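You operate a simulated robot arm through the tools that you are given. There is no shell and no other tool. Be economical: measure what you need, move in short steps, check, and stop when the job is done.

You are at the controls of a simulated robot arm. One attempt, no reset.

JOB
Form a card with 3 pinches of petals in the orange mould.
Fine: it lies in the blue drawer; dip it in the small vat, set it on the card drain grate, close the drawer; slide the purple box over it, one press of its white key a pinch, park the box; other moulds and controls stay. Where these are worked on the way, their far stop is far enough and under half their travel is too little: blue drawer, purple box.

The check looks at the end state, three seconds after you hand in, the way a careful person would. Anything else that was tipped, shoved, dropped, spilled or broken makes it a failure.

ROBOT AND FRAMES
A 6-joint arm with a four-finger gripper on a trunk, on a base that drives. Base frame: it is fixed to the floor where the robot stands at the start and does not move with it; the origin is under the middle of the robot, x ahead of it, y to its left, z up. Readings come in mm, degrees, newtons and seconds.
With the tool pointing down near the work surface it reaches from about 580 to 860 mm from the robot's upright axis, wherever it stands. Its first joint turns from -166.0 to 166.0 degrees. Places, roughly: black plug of the dye trough [500, 600, 900]; blue bellows [600, 1100, 900]; blue drawer [800, 100, 600]; blue handle of the brass tap [700, 700, 900]; colour dial [700, 400, 900]; green button of the dye box [700, 300, 900]; paddle of the dye trough [700, 500, 900]; purple box [600, 1200, 900]; top of the card drain grate [400, 1100, 800]; white key of the purple box [600, 1200, 1000]. Payload 3.43 kg.
The tool frame sits at the grasp point between the pads (the TCP): z along the fingers, y along the line on which they close. The tips reach 30 mm beyond it. Largest opening 120 mm; the body of the gripper starts 85 mm behind the TCP.
Orientation is that of the tool frame in the base frame, as [roll, pitch, yaw] about the fixed x, y, z axes, in that order (R = Rz(yaw) Ry(pitch) Rx(roll)). With the fingers straight down and closing along the base's y, the tool's x points along the base's -x, its y along +y and its z along -z.

CONTROLS
- The arm moves only by the tool arm_command. Its argument "increments" is text: rows parted by semicolons, each of 7 numbers parted by spaces: the shift along the tool's x, y, z in units of 150 mm (1.0 is 150 mm), then the turn, a rotation vector about the tool's x, y, z in units of 45 degrees (1.0 is 45 degrees), then the gripper command, from -1 (fully open) to 1 (shut), values between in proportion. In form: x y z wx wy wz gripper; .... A call has 1 to 10 rows; each row is the pose to reach, as a shift and turn from the pose commanded when the call began, along the tool's axes at that moment. A call with a number of a shift or a turn outside -1 to 1 is refused whole. A row lasts 0.2 s, in which the tool goes at most 50 mm and 8.6 degrees; a call with a longer step from one row to the next is refused whole, and so is a gripper value outside its range. Where a pose cannot be reached the arm comes as near as it can. A force on the tool above 50 N (or 10 N above the force at the start of the call, whichever is more), or a blocked arm, ends the call early, and 0.2 s more pass. Each finger halts on what it meets, pressing with about 35 N; the grip force reading is that of the motor and also rises with nothing between the fingers. The clock runs only during rows and for 0.2 s after the last one: add rows that repeat a pose to give the fingers time. The reply holds the time, the measured pose of the TCP, the force on the tool along the base axes, the opening and the grip force, in the units named above and with some noise, with the torque about the TCP (base axes, N m) and any sound that the robot's microphone picked up.
- Cameras (640 x 400 px; columns grow to the right, rows downward): "scene" is now at [62.7, 153.5, 1482.7]; the picture's right is [-0.49, -0.87, 0.00], its down [-0.29, 0.16, -0.94] and it looks along [0.82, -0.47, -0.33] (base axes); focal length 214 px, centre (320, 200). "wrist" rides on the gripper at [71, -17, -121] in the tool frame; the picture's right is [0.23, 0.97, 0.00], its down [-0.81, 0.19, -0.55] and it looks along [-0.54, 0.13, 0.83] (tool axes); focal length 275 px, centre (320, 200). There is no depth. A picture from a camera that has moved, and an enlarged one, comes with that camera's place and axes in the base frame and with its lens.
- capture(camera): a new picture of that camera. The clock stands still meanwhile.
- move_column(by): slides the trunk up (or, below 0, down) by that many mm; the arm and the scene camera ride with it, the base frame stays. It gives what a move gives, with no picture.
- drive_base(legs): drives the robot by 1 to 6 legs, each [ahead, left, turn to the left] in mm, mm and degrees, along the robot's own axes; the way and the turn of a leg run together, so that a leg with both is an arc; at most 1500 mm and 180 degrees a leg. The arm and the cameras ride along, it lands a little off, and it stops where it bumps. It gives what a move gives.
- pan_tilt(pan, tilt): turns the head with the scene camera to pan (to the left, within 120 degrees either way) and tilt (down, from -29 to 69), counted from straight ahead of the robot. It gives what a move gives.
- close_up(camera, box): a new picture of the part [left, top, right, bottom] of that camera's present view, enlarged. The clock stands still meanwhile.
- hand_in(): hands the job in; it is judged then, once.

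Work in short steps. Places have to be worked out from the pictures, the camera data and where the tool is seen: move nearer, look again, correct. Check each grasp and each placing, and mend what went wrong. You have 120 turns and 98 pictures in all, those below and enlarged ones among them. Open the gripper and draw the arm clear of the work before you hand the job in, unless the task says otherwise; then end with one line.

The tools are called by a JSON object that holds its "method" and its "body". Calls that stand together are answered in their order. arm_command: Moves the arm, as the interface text tells. Its arguments: {"type":"object","properties":{"increments":{"type":"string"}},"required":["increments"]} The other tools are called the same way: move_column (by) slides the trunk up or down; drive_base (legs) drives the base; pan_tilt (pan, tilt) turns the head that bears the scene camera; capture (camera) takes a picture; close_up (camera, box) takes an enlarged picture of a part of a camera's view; hand_in () hands the job in.

At the start:

```text
t: 0.0
position: [382.8, 281.7, 1224.5]
tcp_rot: [180.0, -0.1, 180.0]
force: [1.0, 0.6, -0.1]
ft_torque: [0.01, 0.02, 0.01]
opening: 120.2
grip_force: 0.2
trunk travel left (down, up): [-25.0, 515.0]
robot x, y, heading: [-1.5, -0.6, -0.1]
head pan, tilt: [120.3, 68.8]
```

scene: 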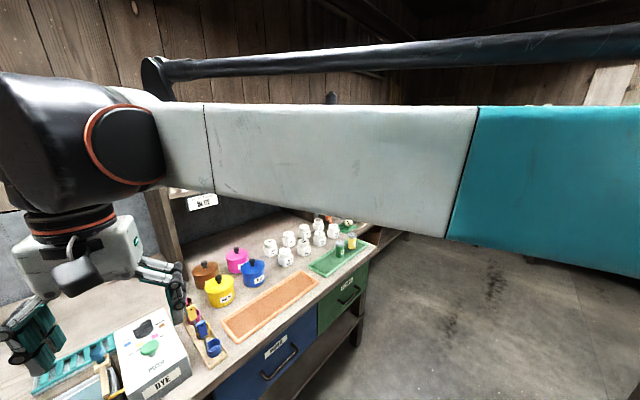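
wrist: 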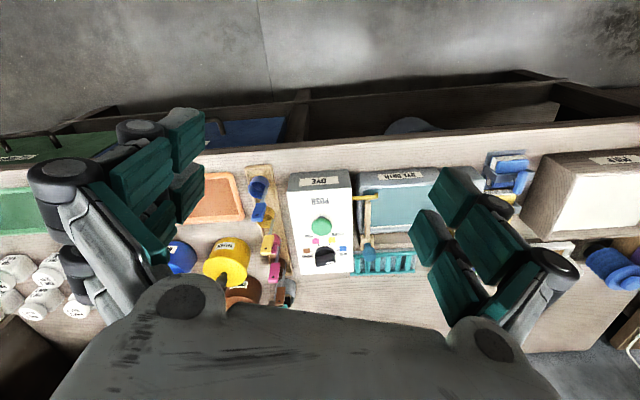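

The arm blocks much of the scene view; I turn the head towards the left side of the bench to look around.

{"method": "pan_tilt", "body": {"pan": 50, "tilt": 35}}

{"method": "capture", "body": {"camera": "scene"}}

```text
t: 1.4
position: [382.2, 280.5, 1224.7]
tcp_rot: [-180.0, 0.0, -179.9]
force: [-0.1, 0.6, 0.2]
ft_torque: [0.03, -0.01, -0.01]
opening: 120.3
grip_force: 0.0
trunk travel left (down, up): [-25.0, 515.0]
robot x, y, heading: [1.4, 0.8, -0.0]
head pan, tilt: [50.0, 35.0]
```

```text
95 pictures are left
camera scene: at [62.6, 153.3, 1482.1], right [-0.5, -0.87, 0.0], down [-0.29, 0.17, -0.94], along [0.82, -0.47, -0.34], focal length 214 px, centre (320, 200)
```

scene: 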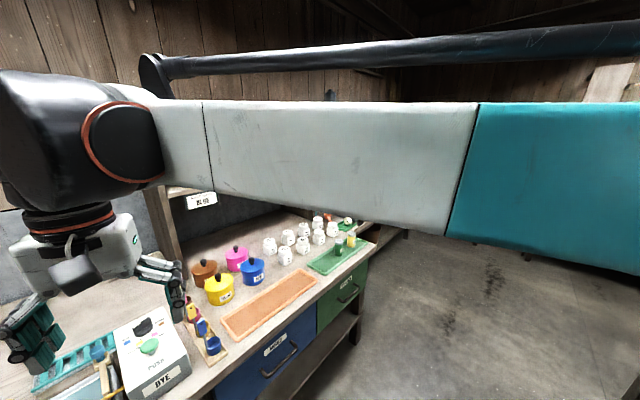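

The camera axes did not change; I check whether the capture ran before the head moved.

{"method": "capture", "body": {"camera": "scene"}}

```text
94 pictures are left
camera scene: at [62.6, 153.3, 1482.1], right [-0.5, -0.87, 0.0], down [-0.29, 0.17, -0.94], along [0.82, -0.47, -0.34], focal length 214 px, centre (320, 200)
```

scene: 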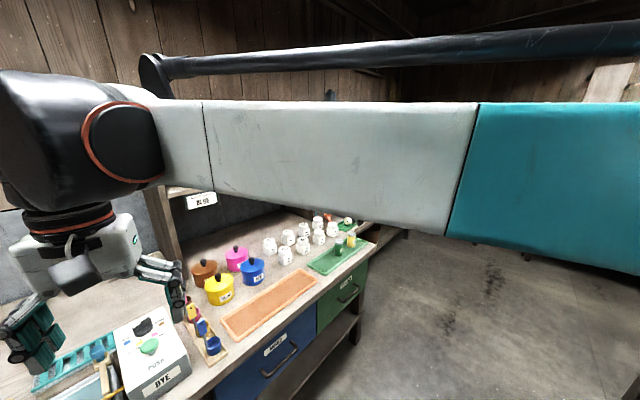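

Still the same view though the head reads a new angle; I try another angle to see whether the head truly moves.

{"method": "pan_tilt", "body": {"pan": 100, "tilt": 40}}

{"method": "capture", "body": {"camera": "scene"}}

```text
t: 2.6
position: [382.6, 280.7, 1223.9]
tcp_rot: [-180.0, 0.0, 179.9]
force: [-0.7, 0.1, -0.6]
ft_torque: [0.01, -0.07, 0.0]
opening: 120.1
grip_force: 0.1
trunk travel left (down, up): [-25.0, 515.0]
robot x, y, heading: [0.6, 0.8, -0.0]
head pan, tilt: [100.0, 40.0]
```

```text
93 pictures are left
camera scene: at [62.5, 153.2, 1481.9], right [-0.5, -0.87, 0.0], down [-0.29, 0.17, -0.94], along [0.82, -0.47, -0.34], focal length 214 px, centre (320, 200)
```

scene: 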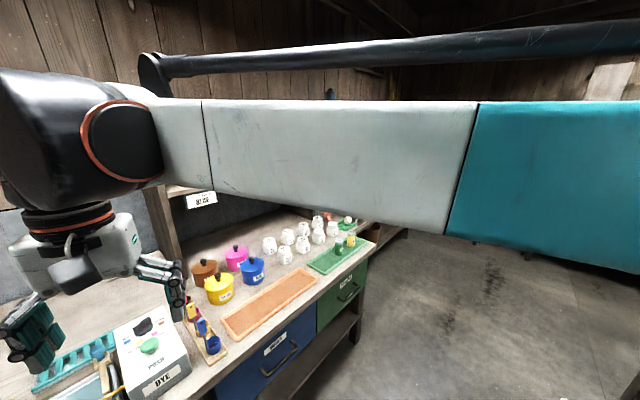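

The scene camera seems fixed to the trunk, so I must move the robot to see. I drive 600 mm left along the bench (the arm is well above it) and look with both cameras.

{"method": "drive_base", "body": {"legs": [[0, 600, 0]]}}

{"method": "capture", "body": {"camera": "scene"}}

{"method": "capture", "body": {"camera": "wrist"}}

```text
t: 6.0
position: [389.7, 879.8, 1224.5]
tcp_rot: [180.0, -0.1, 179.3]
force: [0.9, 0.3, 0.4]
ft_torque: [0.05, 0.0, 0.04]
opening: 120.0
grip_force: 0.0
trunk travel left (down, up): [-25.0, 515.0]
robot x, y, heading: [7.0, 604.1, -0.6]
head pan, tilt: [100.0, 40.0]
```

```text
92 pictures are left
camera scene: at [67.9, 756.1, 1481.3], right [-0.51, -0.86, 0.0], down [-0.29, 0.18, -0.94], along [0.81, -0.48, -0.34], focal length 214 px, centre (320, 200)
```

scene: 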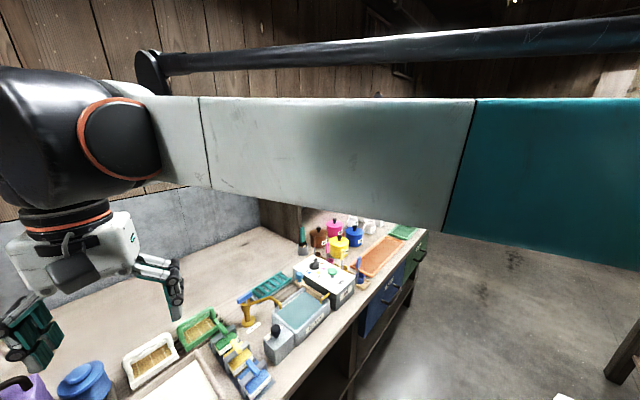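

```text
91 pictures are left
camera wrist: at [317.7, 863.3, 1344.9], right [-0.22, 0.98, 0.0], down [0.81, 0.18, 0.55], along [0.54, 0.12, -0.83], focal length 275 px, centre (320, 200)
```

wrist: 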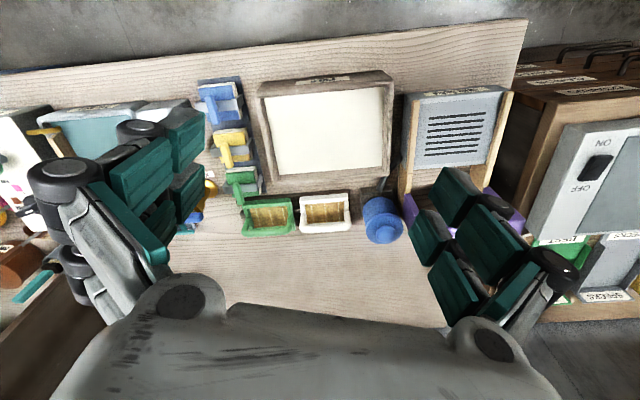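

I zoom in on the labels of the vat and the grate area.

{"method": "close_up", "body": {"camera": "wrist", "box": [180, 60, 400, 250]}}

{"method": "close_up", "body": {"camera": "wrist", "box": [380, 60, 640, 310]}}

{"method": "close_up", "body": {"camera": "scene", "box": [150, 210, 450, 400]}}

```text
2.11 times, centred on (290, 155) of wrist
camera zoom: at [317.7, 863.3, 1344.9], right [-0.22, 0.98, 0.0], down [0.81, 0.18, 0.55], along [0.54, 0.12, -0.83], focal length 580 px, centre (383, 295)
```

zoom: 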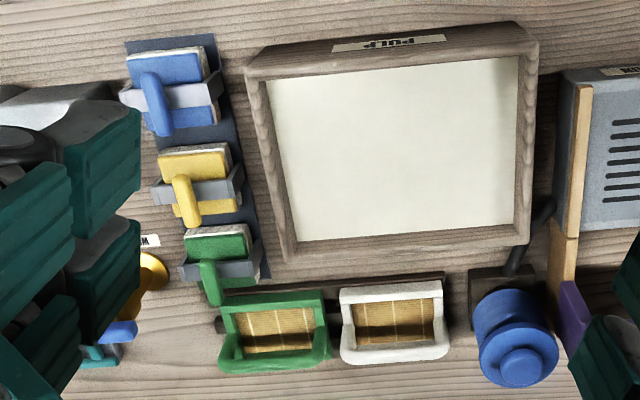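

```text
1.60 times, centred on (510, 185) of wrist
camera zoom: at [317.7, 863.3, 1344.9], right [-0.22, 0.98, 0.0], down [0.81, 0.18, 0.55], along [0.54, 0.12, -0.83], focal length 440 px, centre (16, 224)
```

zoom: 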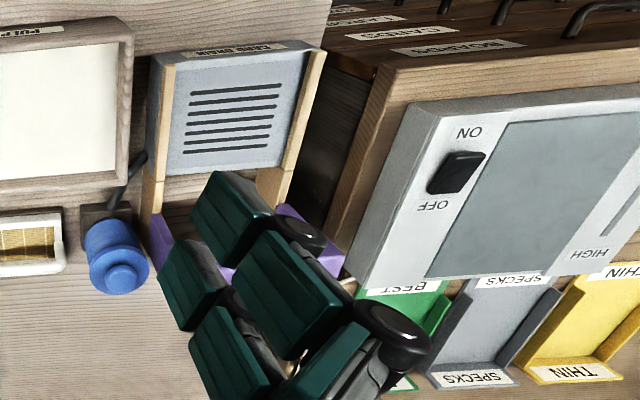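

```text
2.11 times, centred on (300, 305) of scene
camera zoom: at [67.9, 756.1, 1481.3], right [-0.51, -0.86, 0.0], down [-0.29, 0.18, -0.94], along [0.81, -0.48, -0.34], focal length 452 px, centre (362, -21)
```

zoom: 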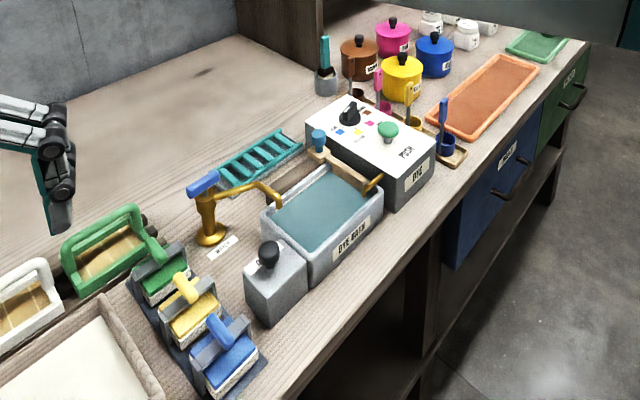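

The pulp vat, grate with purple box behind it and green/white moulds are located. First comes the drawer: I drive back 330 mm and right to face the blue drawer.

{"method": "drive_base", "body": {"legs": [[-330, 0, 0.6], [0, -500, 0]]}}

{"method": "capture", "body": {"camera": "scene"}}

{"method": "capture", "body": {"camera": "wrist"}}

```text
t: 10.7
position: [56.1, 389.2, 1225.1]
tcp_rot: [-179.9, 0.0, -180.0]
force: [-0.3, 0.2, -0.4]
ft_torque: [-0.01, -0.01, -0.01]
opening: 120.0
grip_force: 0.1
trunk travel left (down, up): [-25.0, 515.0]
robot x, y, heading: [-324.9, 107.8, 0.1]
head pan, tilt: [100.0, 40.0]
```

```text
87 pictures are left
camera scene: at [-262.6, 261.9, 1480.2], right [-0.51, -0.86, 0.0], down [-0.31, 0.18, -0.94], along [0.81, -0.47, -0.35], focal length 214 px, centre (320, 200)
```

scene: 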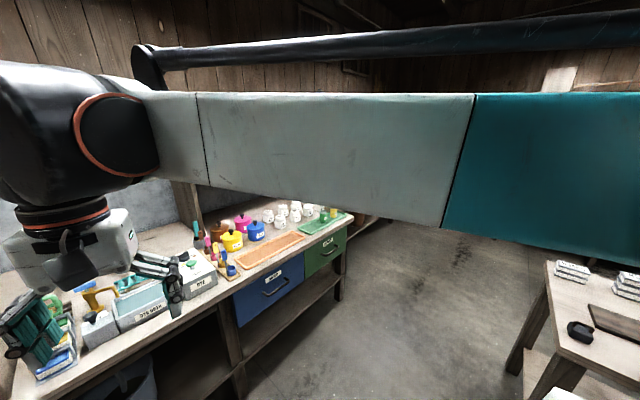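

```text
86 pictures are left
camera wrist: at [-14.1, 372.1, 1344.8], right [-0.23, 0.97, 0.0], down [0.81, 0.19, 0.55], along [0.54, 0.13, -0.83], focal length 275 px, centre (320, 200)
```

wrist: 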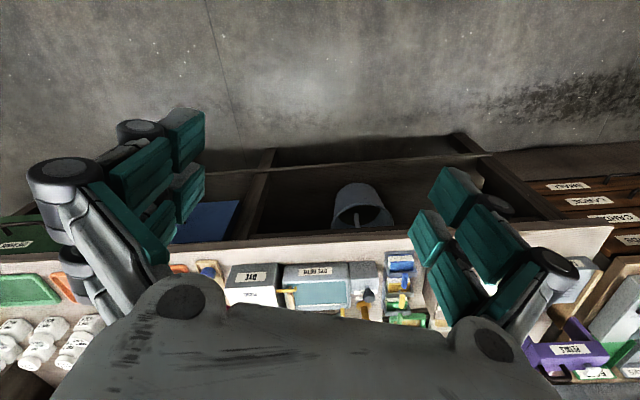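

I zoom in on the blue drawer to get its handle's place.

{"method": "close_up", "body": {"camera": "scene", "box": [210, 220, 370, 330]}}

```text
3.64 times, centred on (290, 275) of scene
camera zoom: at [-262.6, 261.9, 1480.2], right [-0.51, -0.86, 0.0], down [-0.31, 0.18, -0.94], along [0.81, -0.47, -0.35], focal length 780 px, centre (429, -73)
```

zoom: 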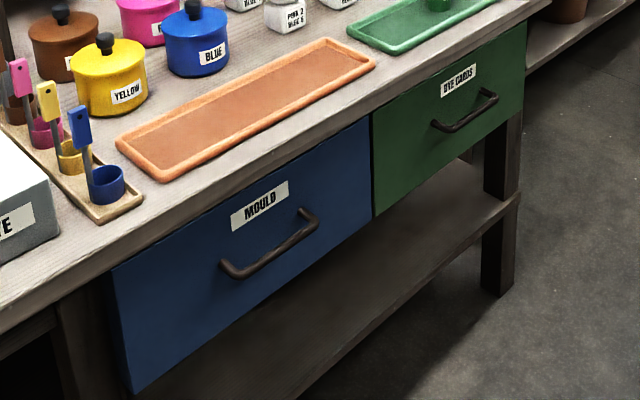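

The geometry shows the bench is turned about 18° (its front runs along (-0.31, 0.95)), with the handle around (563, 27, 708). I turn the robot to face the bench squarely and shift right in front of the drawer.

{"method": "drive_base", "body": {"legs": [[0, 0, 18], [0, -300, 0]]}}

{"method": "capture", "body": {"camera": "scene"}}

{"method": "capture", "body": {"camera": "wrist"}}

```text
t: 13.8
position: [44.3, 211.1, 1224.4]
tcp_rot: [-179.9, -0.1, -161.9]
force: [-0.1, 0.3, -0.2]
ft_torque: [-0.02, -0.02, 0.01]
opening: 119.9
grip_force: 0.0
trunk travel left (down, up): [-25.0, 515.0]
robot x, y, heading: [-233.5, -177.8, 18.2]
head pan, tilt: [100.0, 40.0]
```

```text
84 pictures are left
camera scene: at [-221.2, -8.8, 1479.4], right [-0.22, -0.98, 0.0], down [-0.35, 0.08, -0.93], along [0.91, -0.2, -0.36], focal length 214 px, centre (320, 200)
```

scene: 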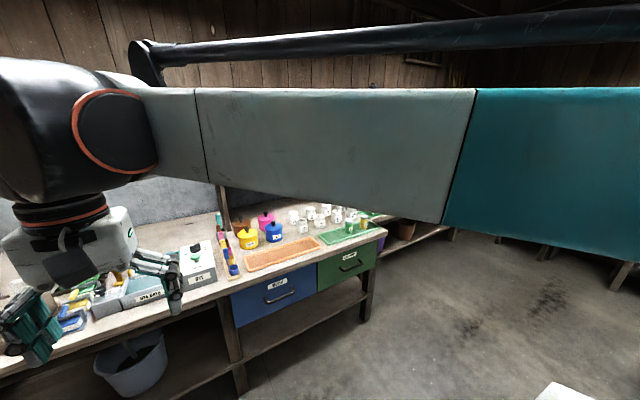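

```text
83 pictures are left
camera wrist: at [-19.5, 173.4, 1344.8], right [-0.52, 0.85, 0.0], down [0.71, 0.43, 0.55], along [0.47, 0.29, -0.83], focal length 275 px, centre (320, 200)
```

wrist: 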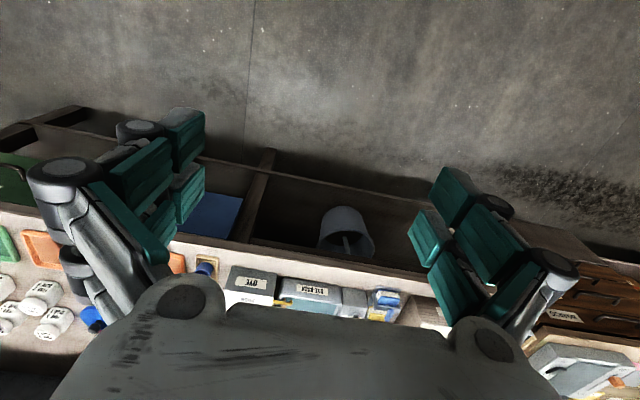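

I zoom in on the drawer from this second viewpoint to triangulate the handle.

{"method": "close_up", "body": {"camera": "scene", "box": [220, 230, 390, 340]}}

```text
3.64 times, centred on (305, 285) of scene
camera zoom: at [-221.2, -8.8, 1479.4], right [-0.22, -0.98, 0.0], down [-0.35, 0.08, -0.93], along [0.91, -0.2, -0.36], focal length 780 px, centre (374, -109)
```

zoom: 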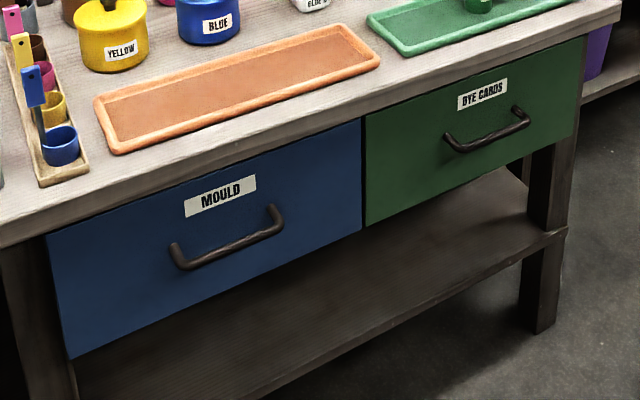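

The handle is near (600, 8, 655), about 850 mm ahead of the robot; the grip will be with the tool tilted forward and the fingers closing in the vertical plane. I shift the base right a little and begin bringing the arm across, turning the gripper a first 45° about its axis.

{"method": "drive_base", "body": {"legs": [[0, -130, 0]]}}

{"method": "arm_command", "body": {"increments": "-0.17 -0.17 0 0 0 0.17 -1; -0.33 -0.33 0 0 0 0.33 -1; -0.5 -0.5 0 0 0 0.5 -1; -0.67 -0.67 0 0 0 0.67 -1; -0.83 -0.83 0 0 0 0.83 -1; -1 -1 0 0 0 1 -1; -1 -1 0 0 0 1 -1"}}

```text
t: 15.0
position: [82.8, 88.9, 1224.5]
tcp_rot: [-179.9, 0.1, -161.8]
force: [-0.4, 0.5, 0.4]
ft_torque: [-0.02, -0.05, -0.06]
opening: 120.0
grip_force: 0.1
trunk travel left (down, up): [-25.0, 515.0]
robot x, y, heading: [-191.2, -298.3, 18.3]
head pan, tilt: [100.0, 40.0]
```

```text
t: 16.6
position: [271.9, -8.7, 1223.8]
tcp_rot: [-180.0, 0.0, 153.1]
force: [1.0, 0.9, -0.3]
ft_torque: [-0.04, 0.05, -0.02]
opening: 120.3
grip_force: 0.1
trunk travel left (down, up): [-25.0, 515.0]
robot x, y, heading: [-191.1, -296.5, 18.0]
head pan, tilt: [100.0, 40.0]
```

The arm obeys as expected. Next 45° about the tool axis, with a shift right and 150 mm down.

{"method": "arm_command", "body": {"increments": "-0.07 -0.07 0.17 0 0 0.17 -1; -0.13 -0.13 0.33 0 0 0.33 -1; -0.2 -0.2 0.5 0 0 0.5 -1; -0.27 -0.27 0.67 0 0 0.67 -1; -0.33 -0.33 0.83 0 0 0.83 -1; -0.4 -0.4 1 0 0 1 -1; -0.4 -0.4 1 0 0 1 -1"}}

{"method": "capture", "body": {"camera": "wrist"}}

```text
t: 18.2
position: [300.0, -87.6, 1074.7]
tcp_rot: [180.0, -0.1, 108.0]
force: [0.3, 0.1, -0.1]
ft_torque: [0.01, -0.01, 0.01]
opening: 119.7
grip_force: 0.1
trunk travel left (down, up): [-25.0, 515.0]
robot x, y, heading: [-190.3, -297.0, 18.2]
head pan, tilt: [100.0, 40.0]
```

```text
81 pictures are left
camera wrist: at [261.8, -26.1, 1195.2], right [0.85, 0.52, 0.0], down [0.43, -0.71, 0.55], along [0.29, -0.47, -0.83], focal length 275 px, centre (320, 200)
```

wrist: 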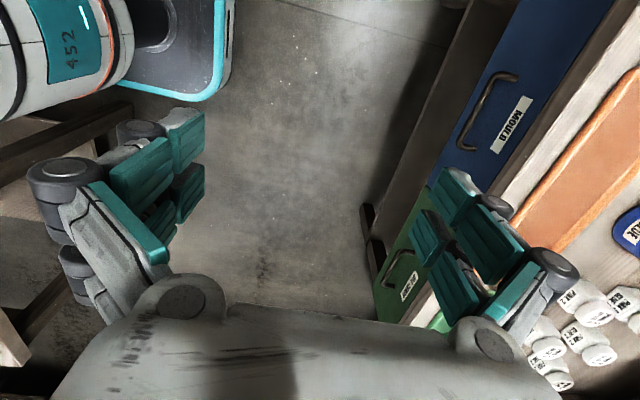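

The wrist view triangulates the handle to about (589, 3, 674). I now tilt the tool 45° forward while moving 150 mm forward and 150 mm down, with the fingers at about 50 mm.

{"method": "arm_command", "body": {"increments": "0 0.17 0.17 -0.17 0 0 0.167; 0 0.33 0.33 -0.33 0 0 0.167; 0 0.5 0.5 -0.5 0 0 0.167; 0 0.67 0.67 -0.67 0 0 0.167; 0 0.83 0.83 -0.83 0 0 0.167; 0 1 1 -1 0 0 0.167; 0 1 1 -1 0 0 0.167"}}

{"method": "capture", "body": {"camera": "wrist"}}

```text
t: 19.8
position: [443.0, -39.5, 925.3]
tcp_rot: [135.1, 0.0, 108.2]
force: [0.6, 0.1, -0.7]
ft_torque: [-0.03, 0.02, -0.04]
opening: 49.9
grip_force: 0.1
trunk travel left (down, up): [-25.0, 515.0]
robot x, y, heading: [-191.4, -296.2, 18.2]
head pan, tilt: [100.0, 40.0]
```

```text
80 pictures are left
camera wrist: at [328.0, -3.1, 998.0], right [0.58, 0.43, 0.69], down [0.01, -0.85, 0.53], along [0.81, -0.3, -0.5], focal length 275 px, centre (320, 200)
```

wrist: 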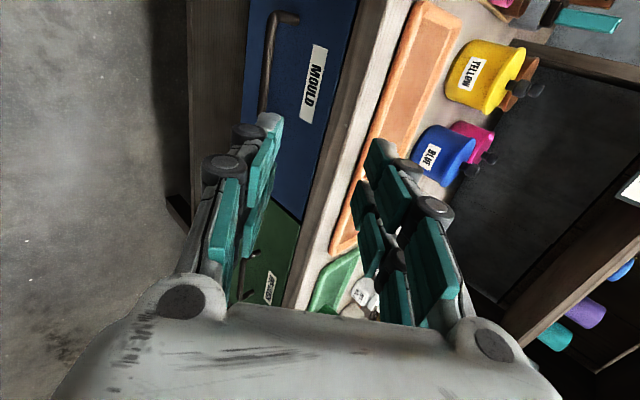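

The bar lies on the predicted ray. I move to a pre-grasp point on the 45° line to the handle.

{"method": "arm_command", "body": {"increments": "0 -0.12 0.25 0 0 0 0.167; 0 -0.24 0.5 0 0 0 0.167; 0 -0.36 0.75 0 0 0 0.167; 0 -0.473 1 0 0 0 0.167; 0 -0.473 1 0 0 0 0.167"}}

{"method": "capture", "body": {"camera": "wrist"}}

{"method": "capture", "body": {"camera": "scene"}}

```text
t: 21.0
position: [493.7, -24.4, 766.6]
tcp_rot: [135.1, -0.1, 108.1]
force: [0.0, 0.3, -0.3]
ft_torque: [0.01, 0.04, 0.02]
opening: 49.7
grip_force: 0.0
trunk travel left (down, up): [-25.0, 515.0]
robot x, y, heading: [-191.6, -295.6, 17.9]
head pan, tilt: [100.0, 40.0]
```

```text
79 pictures are left
camera wrist: at [379.6, 12.2, 839.5], right [0.58, 0.43, 0.69], down [0.01, -0.85, 0.53], along [0.81, -0.3, -0.5], focal length 275 px, centre (320, 200)
```

wrist: 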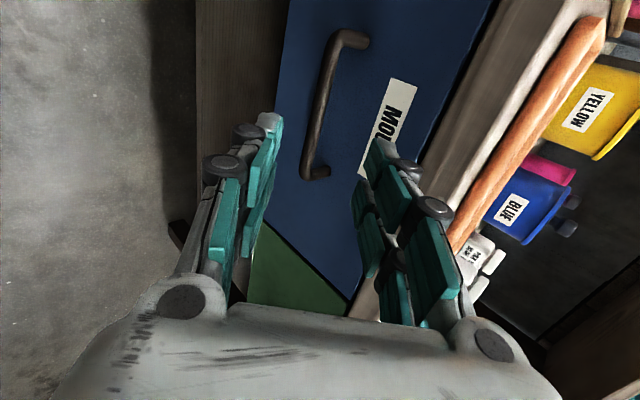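

```text
78 pictures are left
camera scene: at [-311.0, -37.8, 1450.1], right [0.88, 0.47, 0.0], down [0.3, -0.57, -0.77], along [-0.36, 0.68, -0.64], focal length 214 px, centre (320, 200)
```

scene: 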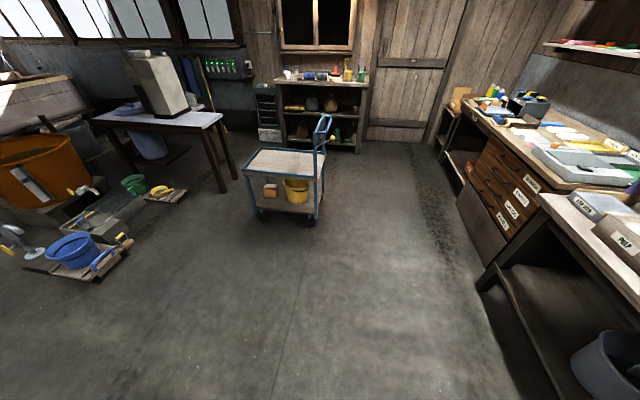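

The head really moves now (the arm had blocked it). The handle refines to (583, 8, 670), 136 mm along the tool axis; I advance 95 mm and look.

{"method": "arm_command", "body": {"increments": "0.01 0 0.2 0 0 0 0.167; 0.02 0 0.4 0 0 0 0.167; 0.02 0 0.63 0 0 0 0.167; 0.02 0 0.63 0 0 0 0.167"}}

{"method": "capture", "body": {"camera": "wrist"}}

{"method": "pan_tilt", "body": {"pan": 10, "tilt": 45}}

{"method": "capture", "body": {"camera": "scene"}}

```text
t: 22.0
position: [557.0, 0.0, 702.2]
tcp_rot: [135.0, 0.1, 108.2]
force: [0.0, 0.0, -0.2]
ft_torque: [0.0, -0.01, 0.0]
opening: 49.9
grip_force: 0.1
trunk travel left (down, up): [-25.0, 515.0]
robot x, y, heading: [-190.2, -295.2, 18.0]
head pan, tilt: [100.0, 40.0]
```

```text
77 pictures are left
camera wrist: at [442.3, 36.6, 775.3], right [0.58, 0.43, 0.69], down [0.01, -0.85, 0.53], along [0.81, -0.3, -0.5], focal length 275 px, centre (320, 200)
```

wrist: 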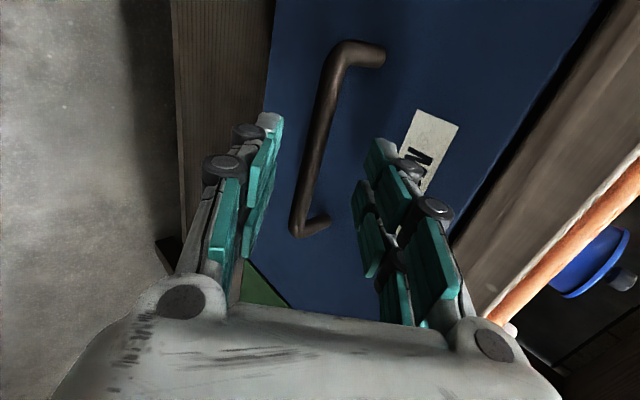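

```text
t: 23.7
position: [557.1, -1.4, 702.1]
tcp_rot: [135.1, 0.1, 108.2]
force: [-0.2, 1.2, 0.3]
ft_torque: [0.03, 0.01, -0.02]
opening: 50.0
grip_force: 0.0
trunk travel left (down, up): [-25.0, 515.0]
robot x, y, heading: [-193.8, -295.0, 18.2]
head pan, tilt: [10.0, 45.0]
```

```text
76 pictures are left
camera scene: at [-199.7, -74.5, 1442.8], right [0.47, -0.88, 0.0], down [-0.62, -0.33, -0.71], along [0.62, 0.33, -0.71], focal length 214 px, centre (320, 200)
```

scene: 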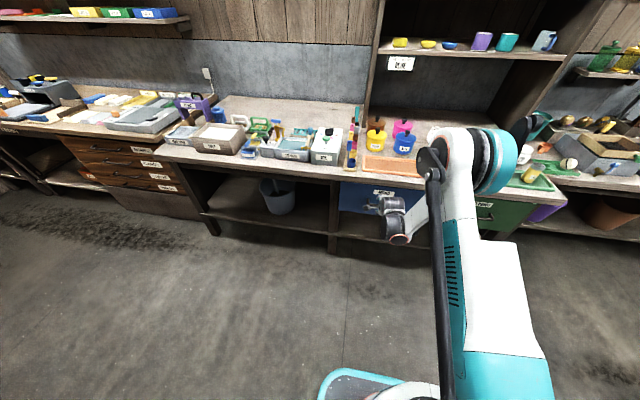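

The bar is now about 43 mm ahead along the tool axis and between the fingers. I narrow to 36 mm, advance 25 mm so the tips pass behind the bar, and close.

{"method": "arm_command", "body": {"increments": "0.04 -0.03 0.08 0 0 0 0.4; 0.05 -0.03 0.17 0 0 0 0.4; 0.05 -0.03 0.17 0 0 0 0.4; 0.05 -0.03 0.17 0 0 0 1; 0.05 -0.03 0.17 0 0 0 1; 0.05 -0.03 0.17 0 0 0 1"}}

{"method": "capture", "body": {"camera": "wrist"}}

```text
t: 25.1
position: [568.8, 10.2, 682.6]
tcp_rot: [134.9, 0.0, 108.1]
force: [-8.6, -2.9, 16.1]
ft_torque: [-0.34, -0.27, -0.15]
opening: 0.0
grip_force: 33.8
trunk travel left (down, up): [-25.0, 515.0]
robot x, y, heading: [-191.7, -297.0, 18.2]
head pan, tilt: [10.0, 45.0]
```

```text
75 pictures are left
camera wrist: at [452.8, 47.7, 755.3], right [0.58, 0.43, 0.69], down [0.01, -0.85, 0.53], along [0.81, -0.3, -0.5], focal length 275 px, centre (320, 200)
```

wrist: 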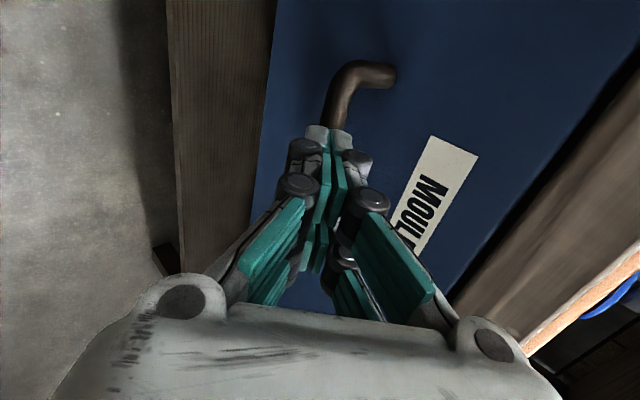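

The fingers shut just short of the bar (it sits at the closed tips). I back off, reopen to 40 mm, and go 22 mm deeper before closing.

{"method": "arm_command", "body": {"increments": "0 0 -0.15 0 0 0 1; 0 0 -0.2 0 0 0 0.33; 0 0 -0.2 0 0 0 0.33; 0 0 0 0 0 0 0.33; 0 0 0.14 0 0 0 0.33; 0 0 0.14 0 0 0 0.33; 0 0 0.14 0 0 0 1; 0 0 0.14 0 0 0 1; 0 0 0.14 0 0 0 1"}}

{"method": "capture", "body": {"camera": "wrist"}}

```text
t: 27.1
position: [583.5, 16.1, 665.0]
tcp_rot: [134.9, 0.0, 108.3]
force: [1.1, 0.9, 14.9]
ft_torque: [1.15, 0.19, -0.55]
opening: 12.9
grip_force: 45.2
trunk travel left (down, up): [-25.0, 515.0]
robot x, y, heading: [-193.6, -299.8, 18.0]
head pan, tilt: [10.0, 45.0]
```

```text
74 pictures are left
camera wrist: at [469.1, 51.8, 738.2], right [0.58, 0.43, 0.69], down [0.01, -0.85, 0.53], along [0.81, -0.3, -0.5], focal length 275 px, centre (320, 200)
```

wrist: 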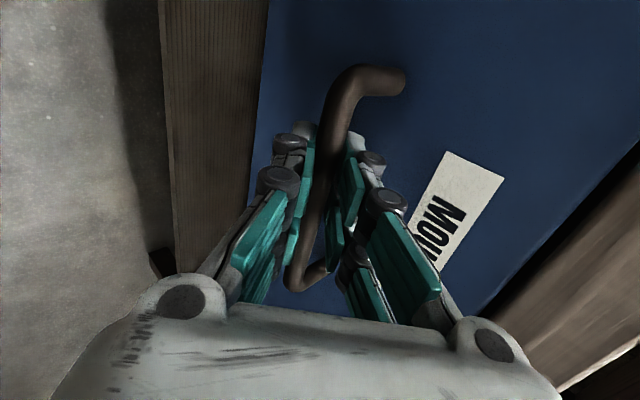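

The bar is gripped (12.9 mm). I pull straight back from the bench 140 mm.

{"method": "arm_command", "body": {"increments": "0 -0.11 -0.11 0 0 0 1; 0 -0.22 -0.22 0 0 0 1; 0 -0.33 -0.33 0 0 0 1; 0 -0.44 -0.44 0 0 0 1; 0 -0.55 -0.55 0 0 0 1; 0 -0.66 -0.66 0 0 0 1; 0 -0.66 -0.66 0 0 0 1"}}

{"method": "capture", "body": {"camera": "scene"}}

```text
t: 28.1
position: [513.1, -7.5, 666.6]
tcp_rot: [136.2, 0.0, 107.9]
force: [-1.5, -1.1, -36.8]
ft_torque: [0.44, 0.42, -0.73]
opening: 13.0
grip_force: 45.1
out of reach, approached as far as the arm can: row 4, 5
trunk travel left (down, up): [-25.0, 515.0]
robot x, y, heading: [-188.8, -295.5, 17.9]
head pan, tilt: [10.0, 45.0]
stopped in row 5: the force on the tool passed its limit at 62 N (the readings are from after the stop); the commanded pose is now the measured one
```

```text
73 pictures are left
camera scene: at [-196.2, -73.5, 1442.1], right [0.47, -0.88, 0.0], down [-0.63, -0.33, -0.71], along [0.62, 0.33, -0.71], focal length 214 px, centre (320, 200)
```

scene: 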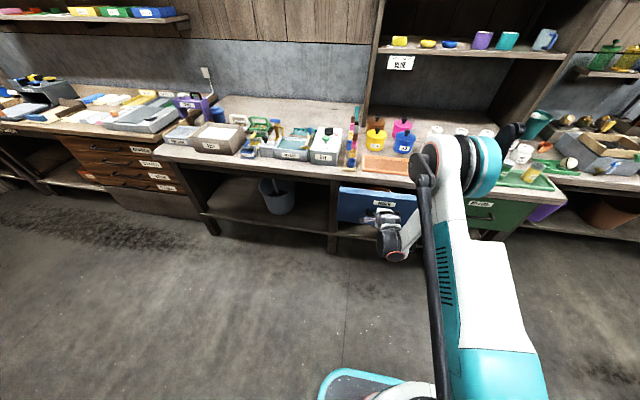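

The arm can't fold further at this height after 74 mm, so I pull the rest by driving the base backwards with the handle held, in steps.

{"method": "drive_base", "body": {"legs": [[-80, 0, 0]]}}

```text
t: 29.1
position: [468.0, -23.7, 666.2]
tcp_rot: [136.3, 0.1, 107.8]
force: [-1.5, -0.1, -16.6]
ft_torque: [0.43, 0.32, -0.56]
opening: 12.9
grip_force: 44.8
trunk travel left (down, up): [-25.0, 515.0]
robot x, y, heading: [-235.5, -312.8, 18.2]
head pan, tilt: [10.0, 45.0]
stopped in leg 1: the force on the tool passed its limit at 53 N (the readings are from after the stop); the commanded pose is now the measured one
```

Moved about 48 mm (122 total) before a force spike; I continue with a shorter leg.

{"method": "drive_base", "body": {"legs": [[-50, 0, 0]]}}

{"method": "capture", "body": {"camera": "wrist"}}

```text
t: 30.0
position: [419.9, -38.2, 665.7]
tcp_rot: [136.1, 0.1, 108.0]
force: [-0.6, 2.7, -24.9]
ft_torque: [0.55, 0.3, -0.56]
opening: 12.9
grip_force: 45.1
trunk travel left (down, up): [-25.0, 515.0]
robot x, y, heading: [-283.7, -327.2, 18.3]
head pan, tilt: [10.0, 45.0]
```

```text
72 pictures are left
camera wrist: at [306.6, -0.5, 741.2], right [0.6, 0.44, 0.67], down [0.02, -0.85, 0.53], along [0.8, -0.31, -0.51], focal length 275 px, centre (320, 200)
```

wrist: 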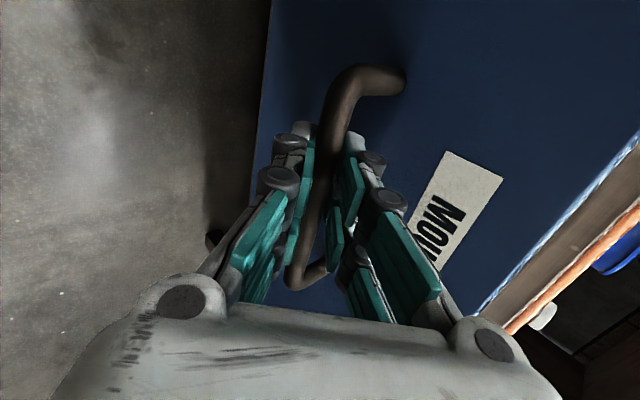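

172 mm out, drawer moving along 18.3°. I keep pulling.

{"method": "drive_base", "body": {"legs": [[-50, 0, 0]]}}

{"method": "drive_base", "body": {"legs": [[-50, 0, 0]]}}

{"method": "capture", "body": {"camera": "scene"}}

```text
t: 30.9
position: [371.0, -54.0, 666.0]
tcp_rot: [136.1, 0.1, 107.8]
force: [-0.5, -0.1, -20.0]
ft_torque: [0.49, 0.26, -0.58]
opening: 13.0
grip_force: 45.0
trunk travel left (down, up): [-25.0, 515.0]
robot x, y, heading: [-334.3, -344.2, 18.1]
head pan, tilt: [10.0, 45.0]
```

```text
t: 31.9
position: [322.8, -69.3, 665.8]
tcp_rot: [136.0, 0.1, 107.9]
force: [0.3, 1.8, -15.9]
ft_torque: [0.47, 0.28, -0.51]
opening: 12.6
grip_force: 45.1
trunk travel left (down, up): [-25.0, 515.0]
robot x, y, heading: [-377.1, -357.7, 17.9]
head pan, tilt: [10.0, 45.0]
```

```text
71 pictures are left
camera scene: at [-387.4, -135.8, 1442.6], right [0.47, -0.88, 0.0], down [-0.62, -0.33, -0.71], along [0.62, 0.33, -0.71], focal length 214 px, centre (320, 200)
```

scene: 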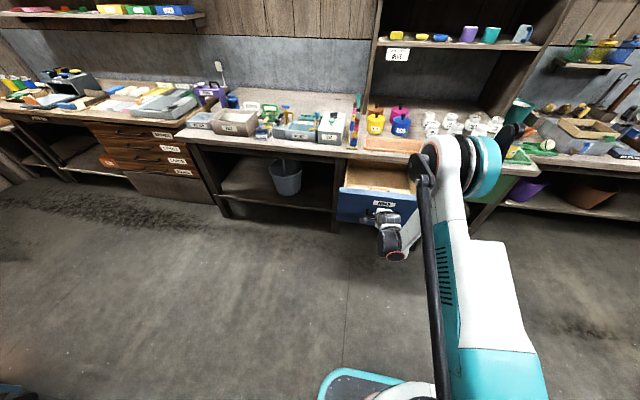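

274 mm out and open in the picture; I try one more pull to find the stop.

{"method": "drive_base", "body": {"legs": [[-50, 0, 0]]}}

{"method": "close_up", "body": {"camera": "scene", "box": [310, 130, 450, 260]}}

```text
t: 32.8
position: [275.6, -85.7, 666.3]
tcp_rot: [136.2, 0.1, 107.9]
force: [-0.6, 1.1, -12.5]
ft_torque: [0.45, 0.21, -0.55]
opening: 12.8
grip_force: 45.2
trunk travel left (down, up): [-25.0, 515.0]
robot x, y, heading: [-426.8, -371.6, 18.3]
head pan, tilt: [10.0, 45.0]
```

```text
3.08 times, centred on (380, 195) of scene
camera zoom: at [-435.6, -151.5, 1442.7], right [0.47, -0.88, 0.0], down [-0.62, -0.33, -0.71], along [0.62, 0.33, -0.71], focal length 660 px, centre (135, 215)
```

zoom: 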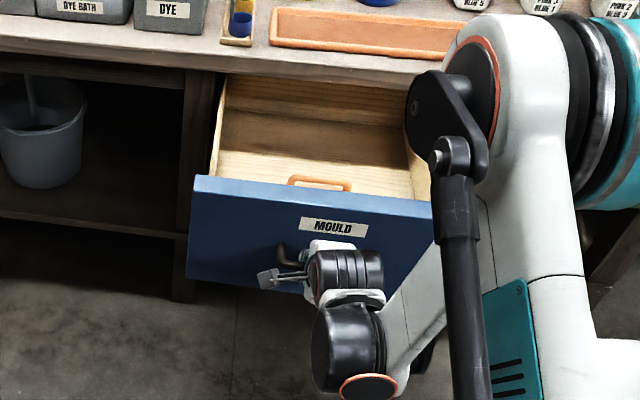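

The drawer is open about 324 mm and the orange mould's handle shows near its front. I release the bar and back off along the tool axis.

{"method": "arm_command", "body": {"increments": "0 0 0 0 0 0 0.3; 0 0 0 0 0 0 0.3; 0 0 -0.15 0 0 0 0.3; 0 0 -0.4 0 0 0 0.3; 0 0 -0.7 0 0 0 0.3; 0 0 -1 0 0 0 0.3; 0 0 -1 0 0 0 0.3"}}

{"method": "capture", "body": {"camera": "wrist"}}

```text
t: 34.4
position: [189.5, -111.4, 790.1]
tcp_rot: [136.2, -0.1, 107.9]
force: [-1.1, 0.5, 0.0]
ft_torque: [-0.01, 0.0, 0.0]
opening: 41.9
grip_force: 0.0
out of reach, approached as far as the arm can: row 3, 4, 5, 6, 7
trunk travel left (down, up): [-25.0, 515.0]
robot x, y, heading: [-431.5, -373.3, 18.0]
head pan, tilt: [10.0, 45.0]
```

```text
69 pictures are left
camera wrist: at [76.9, -73.1, 865.3], right [0.6, 0.43, 0.67], down [0.02, -0.85, 0.53], along [0.8, -0.31, -0.51], focal length 275 px, centre (320, 200)
```

wrist: 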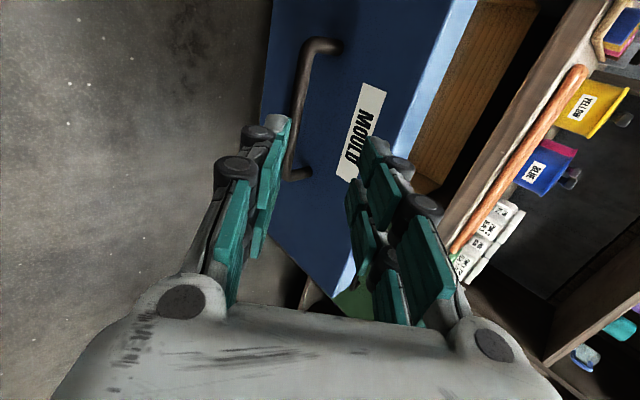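

Clear of the handle. I rise 200 mm while turning the tool back to vertical.

{"method": "arm_command", "body": {"increments": "0 0.16 -0.16 0 0 0 0; 0 0.32 -0.32 0 0 0 -0.5; 0 0.48 -0.48 0.16 0 0 -1; 0 0.64 -0.64 0.32 0 0 -1; 0 0.8 -0.8 0.48 0 0 -1; 0 0.94 -0.94 0.64 0 0 -1; 0 0.94 -0.94 0.8 0 0 -1; 0 0.94 -0.94 0.973 0 0 -1; 0 0.94 -0.94 0.973 0 0 -1"}}

{"method": "capture", "body": {"camera": "wrist"}}

{"method": "capture", "body": {"camera": "scene"}}

```text
t: 36.4
position: [193.8, -111.2, 990.4]
tcp_rot: [180.0, 0.1, 107.9]
force: [-0.3, 0.4, 1.3]
ft_torque: [-0.02, 0.01, -0.01]
opening: 119.8
grip_force: 0.1
trunk travel left (down, up): [-25.0, 515.0]
robot x, y, heading: [-425.2, -374.4, 18.1]
head pan, tilt: [10.0, 45.0]
```

```text
68 pictures are left
camera wrist: at [155.4, -48.5, 1110.1], right [0.86, 0.52, 0.0], down [0.43, -0.71, 0.55], along [0.29, -0.47, -0.83], focal length 275 px, centre (320, 200)
```

wrist: 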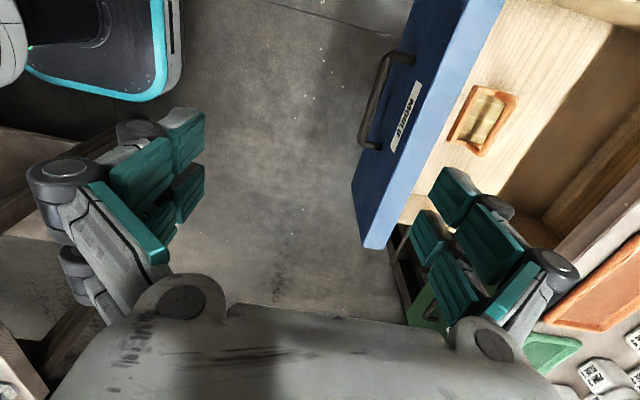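

```text
67 pictures are left
camera scene: at [-436.3, -151.8, 1442.7], right [0.47, -0.88, 0.0], down [-0.62, -0.33, -0.71], along [0.62, 0.33, -0.71], focal length 214 px, centre (320, 200)
```

scene: 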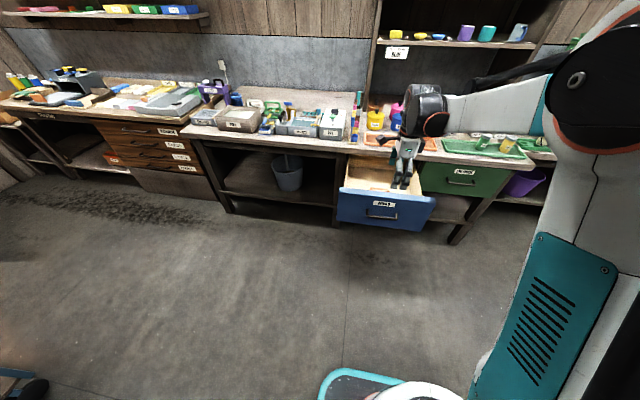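

The mould is visible in the drawer; I zoom in on it.

{"method": "close_up", "body": {"camera": "wrist", "box": [420, 60, 560, 180]}}

{"method": "close_up", "body": {"camera": "scene", "box": [325, 140, 455, 240]}}

```text
3.33 times, centred on (490, 120) of wrist
camera zoom: at [155.4, -48.5, 1110.1], right [0.86, 0.52, 0.0], down [0.43, -0.71, 0.55], along [0.29, -0.47, -0.83], focal length 918 px, centre (-247, 467)
```

zoom: 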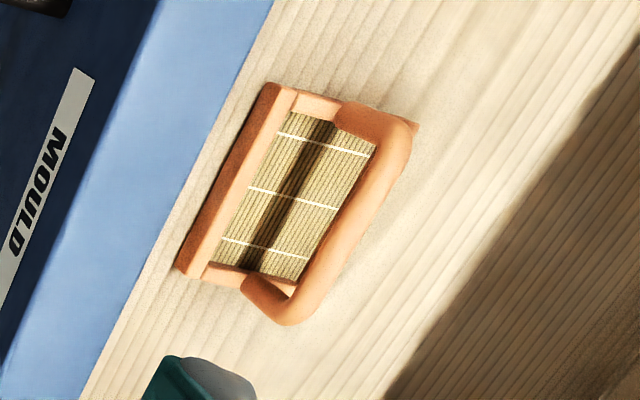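

```text
4.00 times, centred on (390, 190) of scene
camera zoom: at [-436.3, -151.8, 1442.7], right [0.47, -0.88, 0.0], down [-0.62, -0.33, -0.71], along [0.62, 0.33, -0.71], focal length 858 px, centre (40, 240)
```

zoom: 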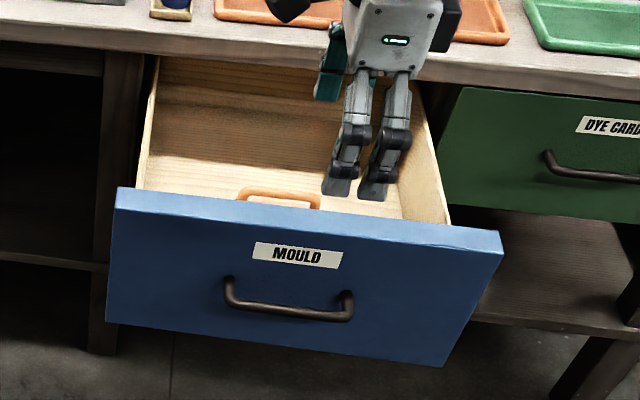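

The arch handle runs parallel to the drawer front, roughly at (505, -25, 640). I drive forward 220 mm to bring it into reach (arm stays high at 990) and look again.

{"method": "drive_base", "body": {"legs": [[220, 0, 0]]}}

{"method": "capture", "body": {"camera": "wrist"}}

```text
t: 38.1
position: [406.5, -40.6, 989.2]
tcp_rot: [179.8, 0.1, 108.0]
force: [0.1, -0.8, 0.7]
ft_torque: [-0.01, 0.02, -0.02]
opening: 120.1
grip_force: 0.1
trunk travel left (down, up): [-25.0, 515.0]
robot x, y, heading: [-217.3, -301.5, 18.4]
head pan, tilt: [10.0, 45.0]
```

```text
64 pictures are left
camera wrist: at [368.8, 22.7, 1110.3], right [0.85, 0.52, 0.0], down [0.43, -0.71, 0.55], along [0.29, -0.47, -0.83], focal length 275 px, centre (320, 200)
```

wrist: 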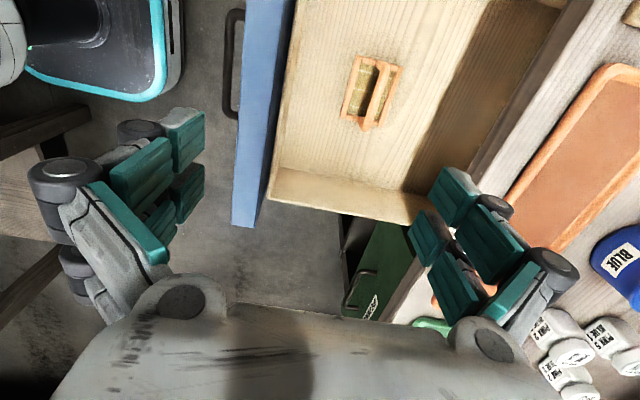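

Two rays cross at the mould's handle ≈ (513, -19, 639), well clear of the drawer panel and bench edge. I move over it and down 150 mm with 60 mm opening, then look.

{"method": "arm_command", "body": {"increments": "-0.02 0.24 0.2 0 0 0 0; -0.05 0.48 0.4 0 0 0 0; -0.08 0.72 0.6 0 0 0 0; -0.08 0.72 0.8 0 0 0 0; -0.08 0.72 1 0 0 0 0; -0.08 0.72 1 0 0 0 0"}}

{"method": "capture", "body": {"camera": "wrist"}}

```text
t: 39.5
position: [515.0, -16.8, 838.2]
tcp_rot: [179.8, 0.0, 108.0]
force: [0.3, 0.6, -0.7]
ft_torque: [0.0, 0.02, 0.04]
opening: 60.5
grip_force: 0.1
trunk travel left (down, up): [-25.0, 515.0]
robot x, y, heading: [-212.9, -304.6, 18.2]
head pan, tilt: [10.0, 45.0]
```

```text
63 pictures are left
camera wrist: at [476.2, 45.0, 957.4], right [0.85, 0.52, 0.0], down [0.43, -0.71, 0.55], along [0.29, -0.47, -0.83], focal length 275 px, centre (320, 200)
```

wrist: 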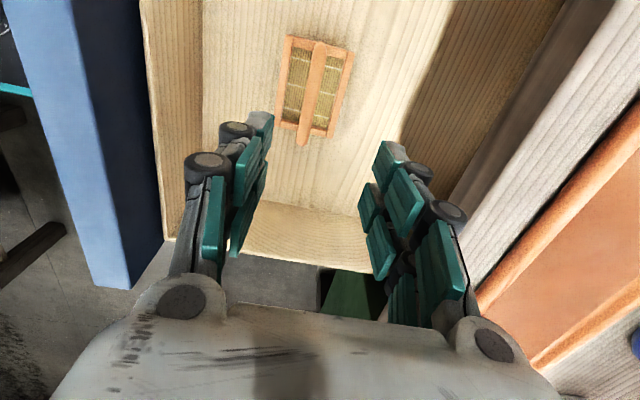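

The bar's centre is near (507, -21, 640). I correct 9 mm back and lower 140 mm.

{"method": "arm_command", "body": {"increments": "0 -0.06 0.25 0 0 0 0; 0 -0.06 0.5 0 0 0 0; 0 -0.06 0.75 0 0 0 0; 0 -0.06 0.93 0 0 0 0; 0 -0.06 0.93 0 0 0 0"}}

{"method": "capture", "body": {"camera": "wrist"}}

{"method": "close_up", "body": {"camera": "scene", "box": [360, 120, 520, 230]}}

```text
t: 40.7
position: [506.5, -21.3, 698.3]
tcp_rot: [179.9, 0.0, 107.9]
force: [0.3, 0.6, -0.3]
ft_torque: [-0.03, 0.04, 0.0]
opening: 60.3
grip_force: 0.1
trunk travel left (down, up): [-25.0, 515.0]
robot x, y, heading: [-214.8, -304.4, 18.1]
head pan, tilt: [10.0, 45.0]
```

```text
62 pictures are left
camera wrist: at [467.6, 41.9, 817.9], right [0.85, 0.52, 0.0], down [0.43, -0.71, 0.55], along [0.29, -0.47, -0.83], focal length 275 px, centre (320, 200)
```

wrist: 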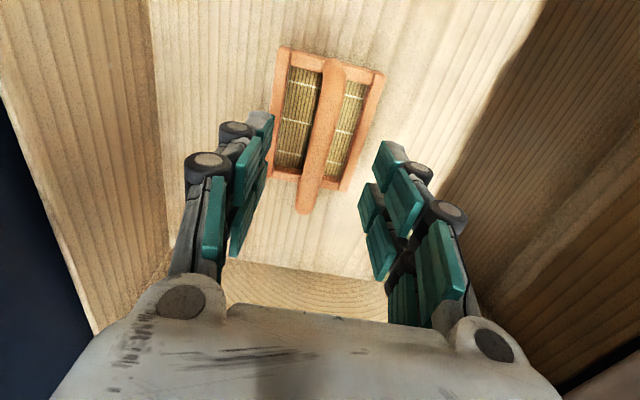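

```text
3.64 times, centred on (440, 175) of scene
camera zoom: at [-222.3, -81.6, 1442.8], right [0.47, -0.88, 0.0], down [-0.62, -0.33, -0.71], along [0.62, 0.33, -0.71], focal length 780 px, centre (-116, 291)
```

zoom: 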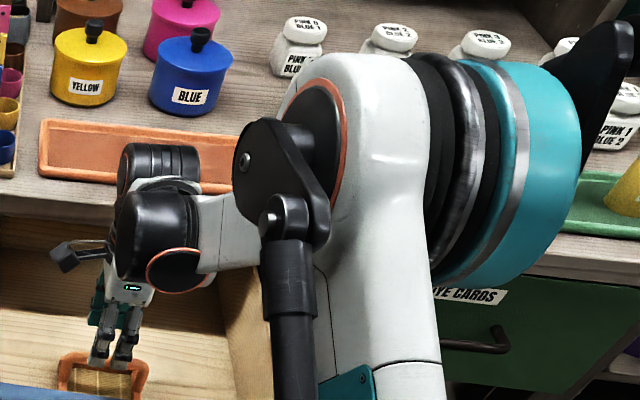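

The bar is centred between the fingers. I lower 43 mm and close.

{"method": "arm_command", "body": {"increments": "0.03 0 0.1 0 0 0 0; 0.04 0 0.2 0 0 0 0; 0.04 0 0.29 0 0 0 0; 0.04 0 0.29 0 0 0 0; 0.04 0 0.29 0 0 0 1; 0.04 0 0.29 0 0 0 1; 0.04 0 0.29 0 0 0 1"}}

{"method": "capture", "body": {"camera": "wrist"}}

```text
t: 42.3
position: [504.5, -13.1, 655.6]
tcp_rot: [179.9, 0.0, 108.0]
force: [1.0, -0.9, 0.2]
ft_torque: [-0.02, 0.01, 0.0]
opening: 13.4
grip_force: 34.9
trunk travel left (down, up): [-25.0, 515.0]
robot x, y, heading: [-215.1, -304.7, 18.2]
head pan, tilt: [10.0, 45.0]
```

```text
60 pictures are left
camera wrist: at [466.7, 48.2, 775.9], right [0.85, 0.52, 0.0], down [0.43, -0.71, 0.55], along [0.29, -0.47, -0.83], focal length 275 px, centre (320, 200)
```

wrist: 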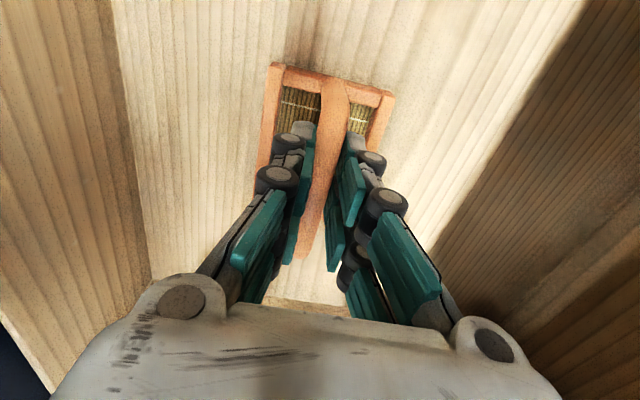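

The handle is gripped (13.4 mm). I lift it straight up 150 mm and check.

{"method": "arm_command", "body": {"increments": "0 0 -0.1 0 0 0 1; 0 0 -0.3 0 0 0 1; 0 0 -0.5 0 0 0 1; 0 0 -0.75 0 0 0 1; 0 0 -1 0 0 0 1; 0 0 -1 0 0 0 1"}}

{"method": "capture", "body": {"camera": "wrist"}}

```text
t: 43.7
position: [503.6, -13.6, 808.0]
tcp_rot: [179.8, -0.1, 107.9]
force: [-0.3, 0.6, -0.5]
ft_torque: [-0.01, -0.05, 0.0]
opening: 0.1
grip_force: 33.1
trunk travel left (down, up): [-25.0, 515.0]
robot x, y, heading: [-214.4, -302.1, 18.7]
head pan, tilt: [10.0, 45.0]
```

```text
59 pictures are left
camera wrist: at [465.1, 47.8, 928.0], right [0.85, 0.52, 0.0], down [0.43, -0.71, 0.55], along [0.29, -0.47, -0.83], focal length 275 px, centre (320, 200)
```

wrist: 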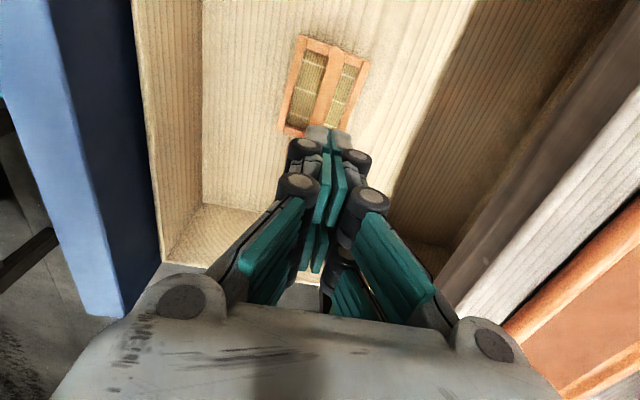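

The mould slipped out: only the tips had held the bar, so it lies lower (~628). I open, go down 110 mm and check its place again.

{"method": "arm_command", "body": {"increments": "0 0 0 0 0 0 0; 0 0 0 0 0 0 0; 0 0 0.25 0 0 0 0; 0 0 0.5 0 0 0 0; 0 0 0.73 0 0 0 0; 0 0 0.73 0 0 0 0"}}

{"method": "capture", "body": {"camera": "wrist"}}

```text
t: 45.1
position: [504.9, -13.1, 697.5]
tcp_rot: [180.0, 0.0, 108.1]
force: [0.0, 0.4, -0.8]
ft_torque: [0.0, -0.01, -0.01]
opening: 59.9
grip_force: 0.1
trunk travel left (down, up): [-25.0, 515.0]
robot x, y, heading: [-214.3, -305.3, 18.4]
head pan, tilt: [10.0, 45.0]
```

```text
58 pictures are left
camera wrist: at [466.5, 48.1, 817.3], right [0.85, 0.52, 0.0], down [0.43, -0.71, 0.55], along [0.29, -0.47, -0.83], focal length 275 px, centre (320, 200)
```

wrist: 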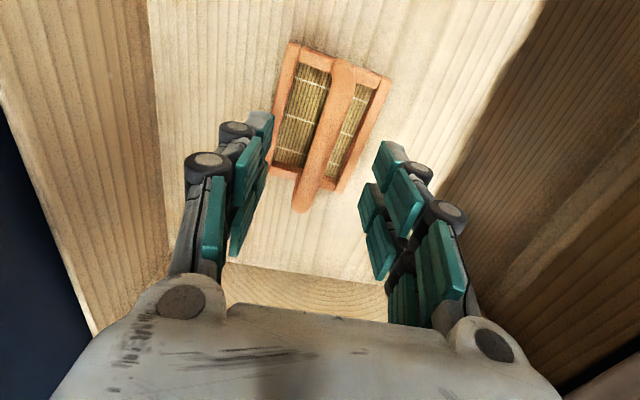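

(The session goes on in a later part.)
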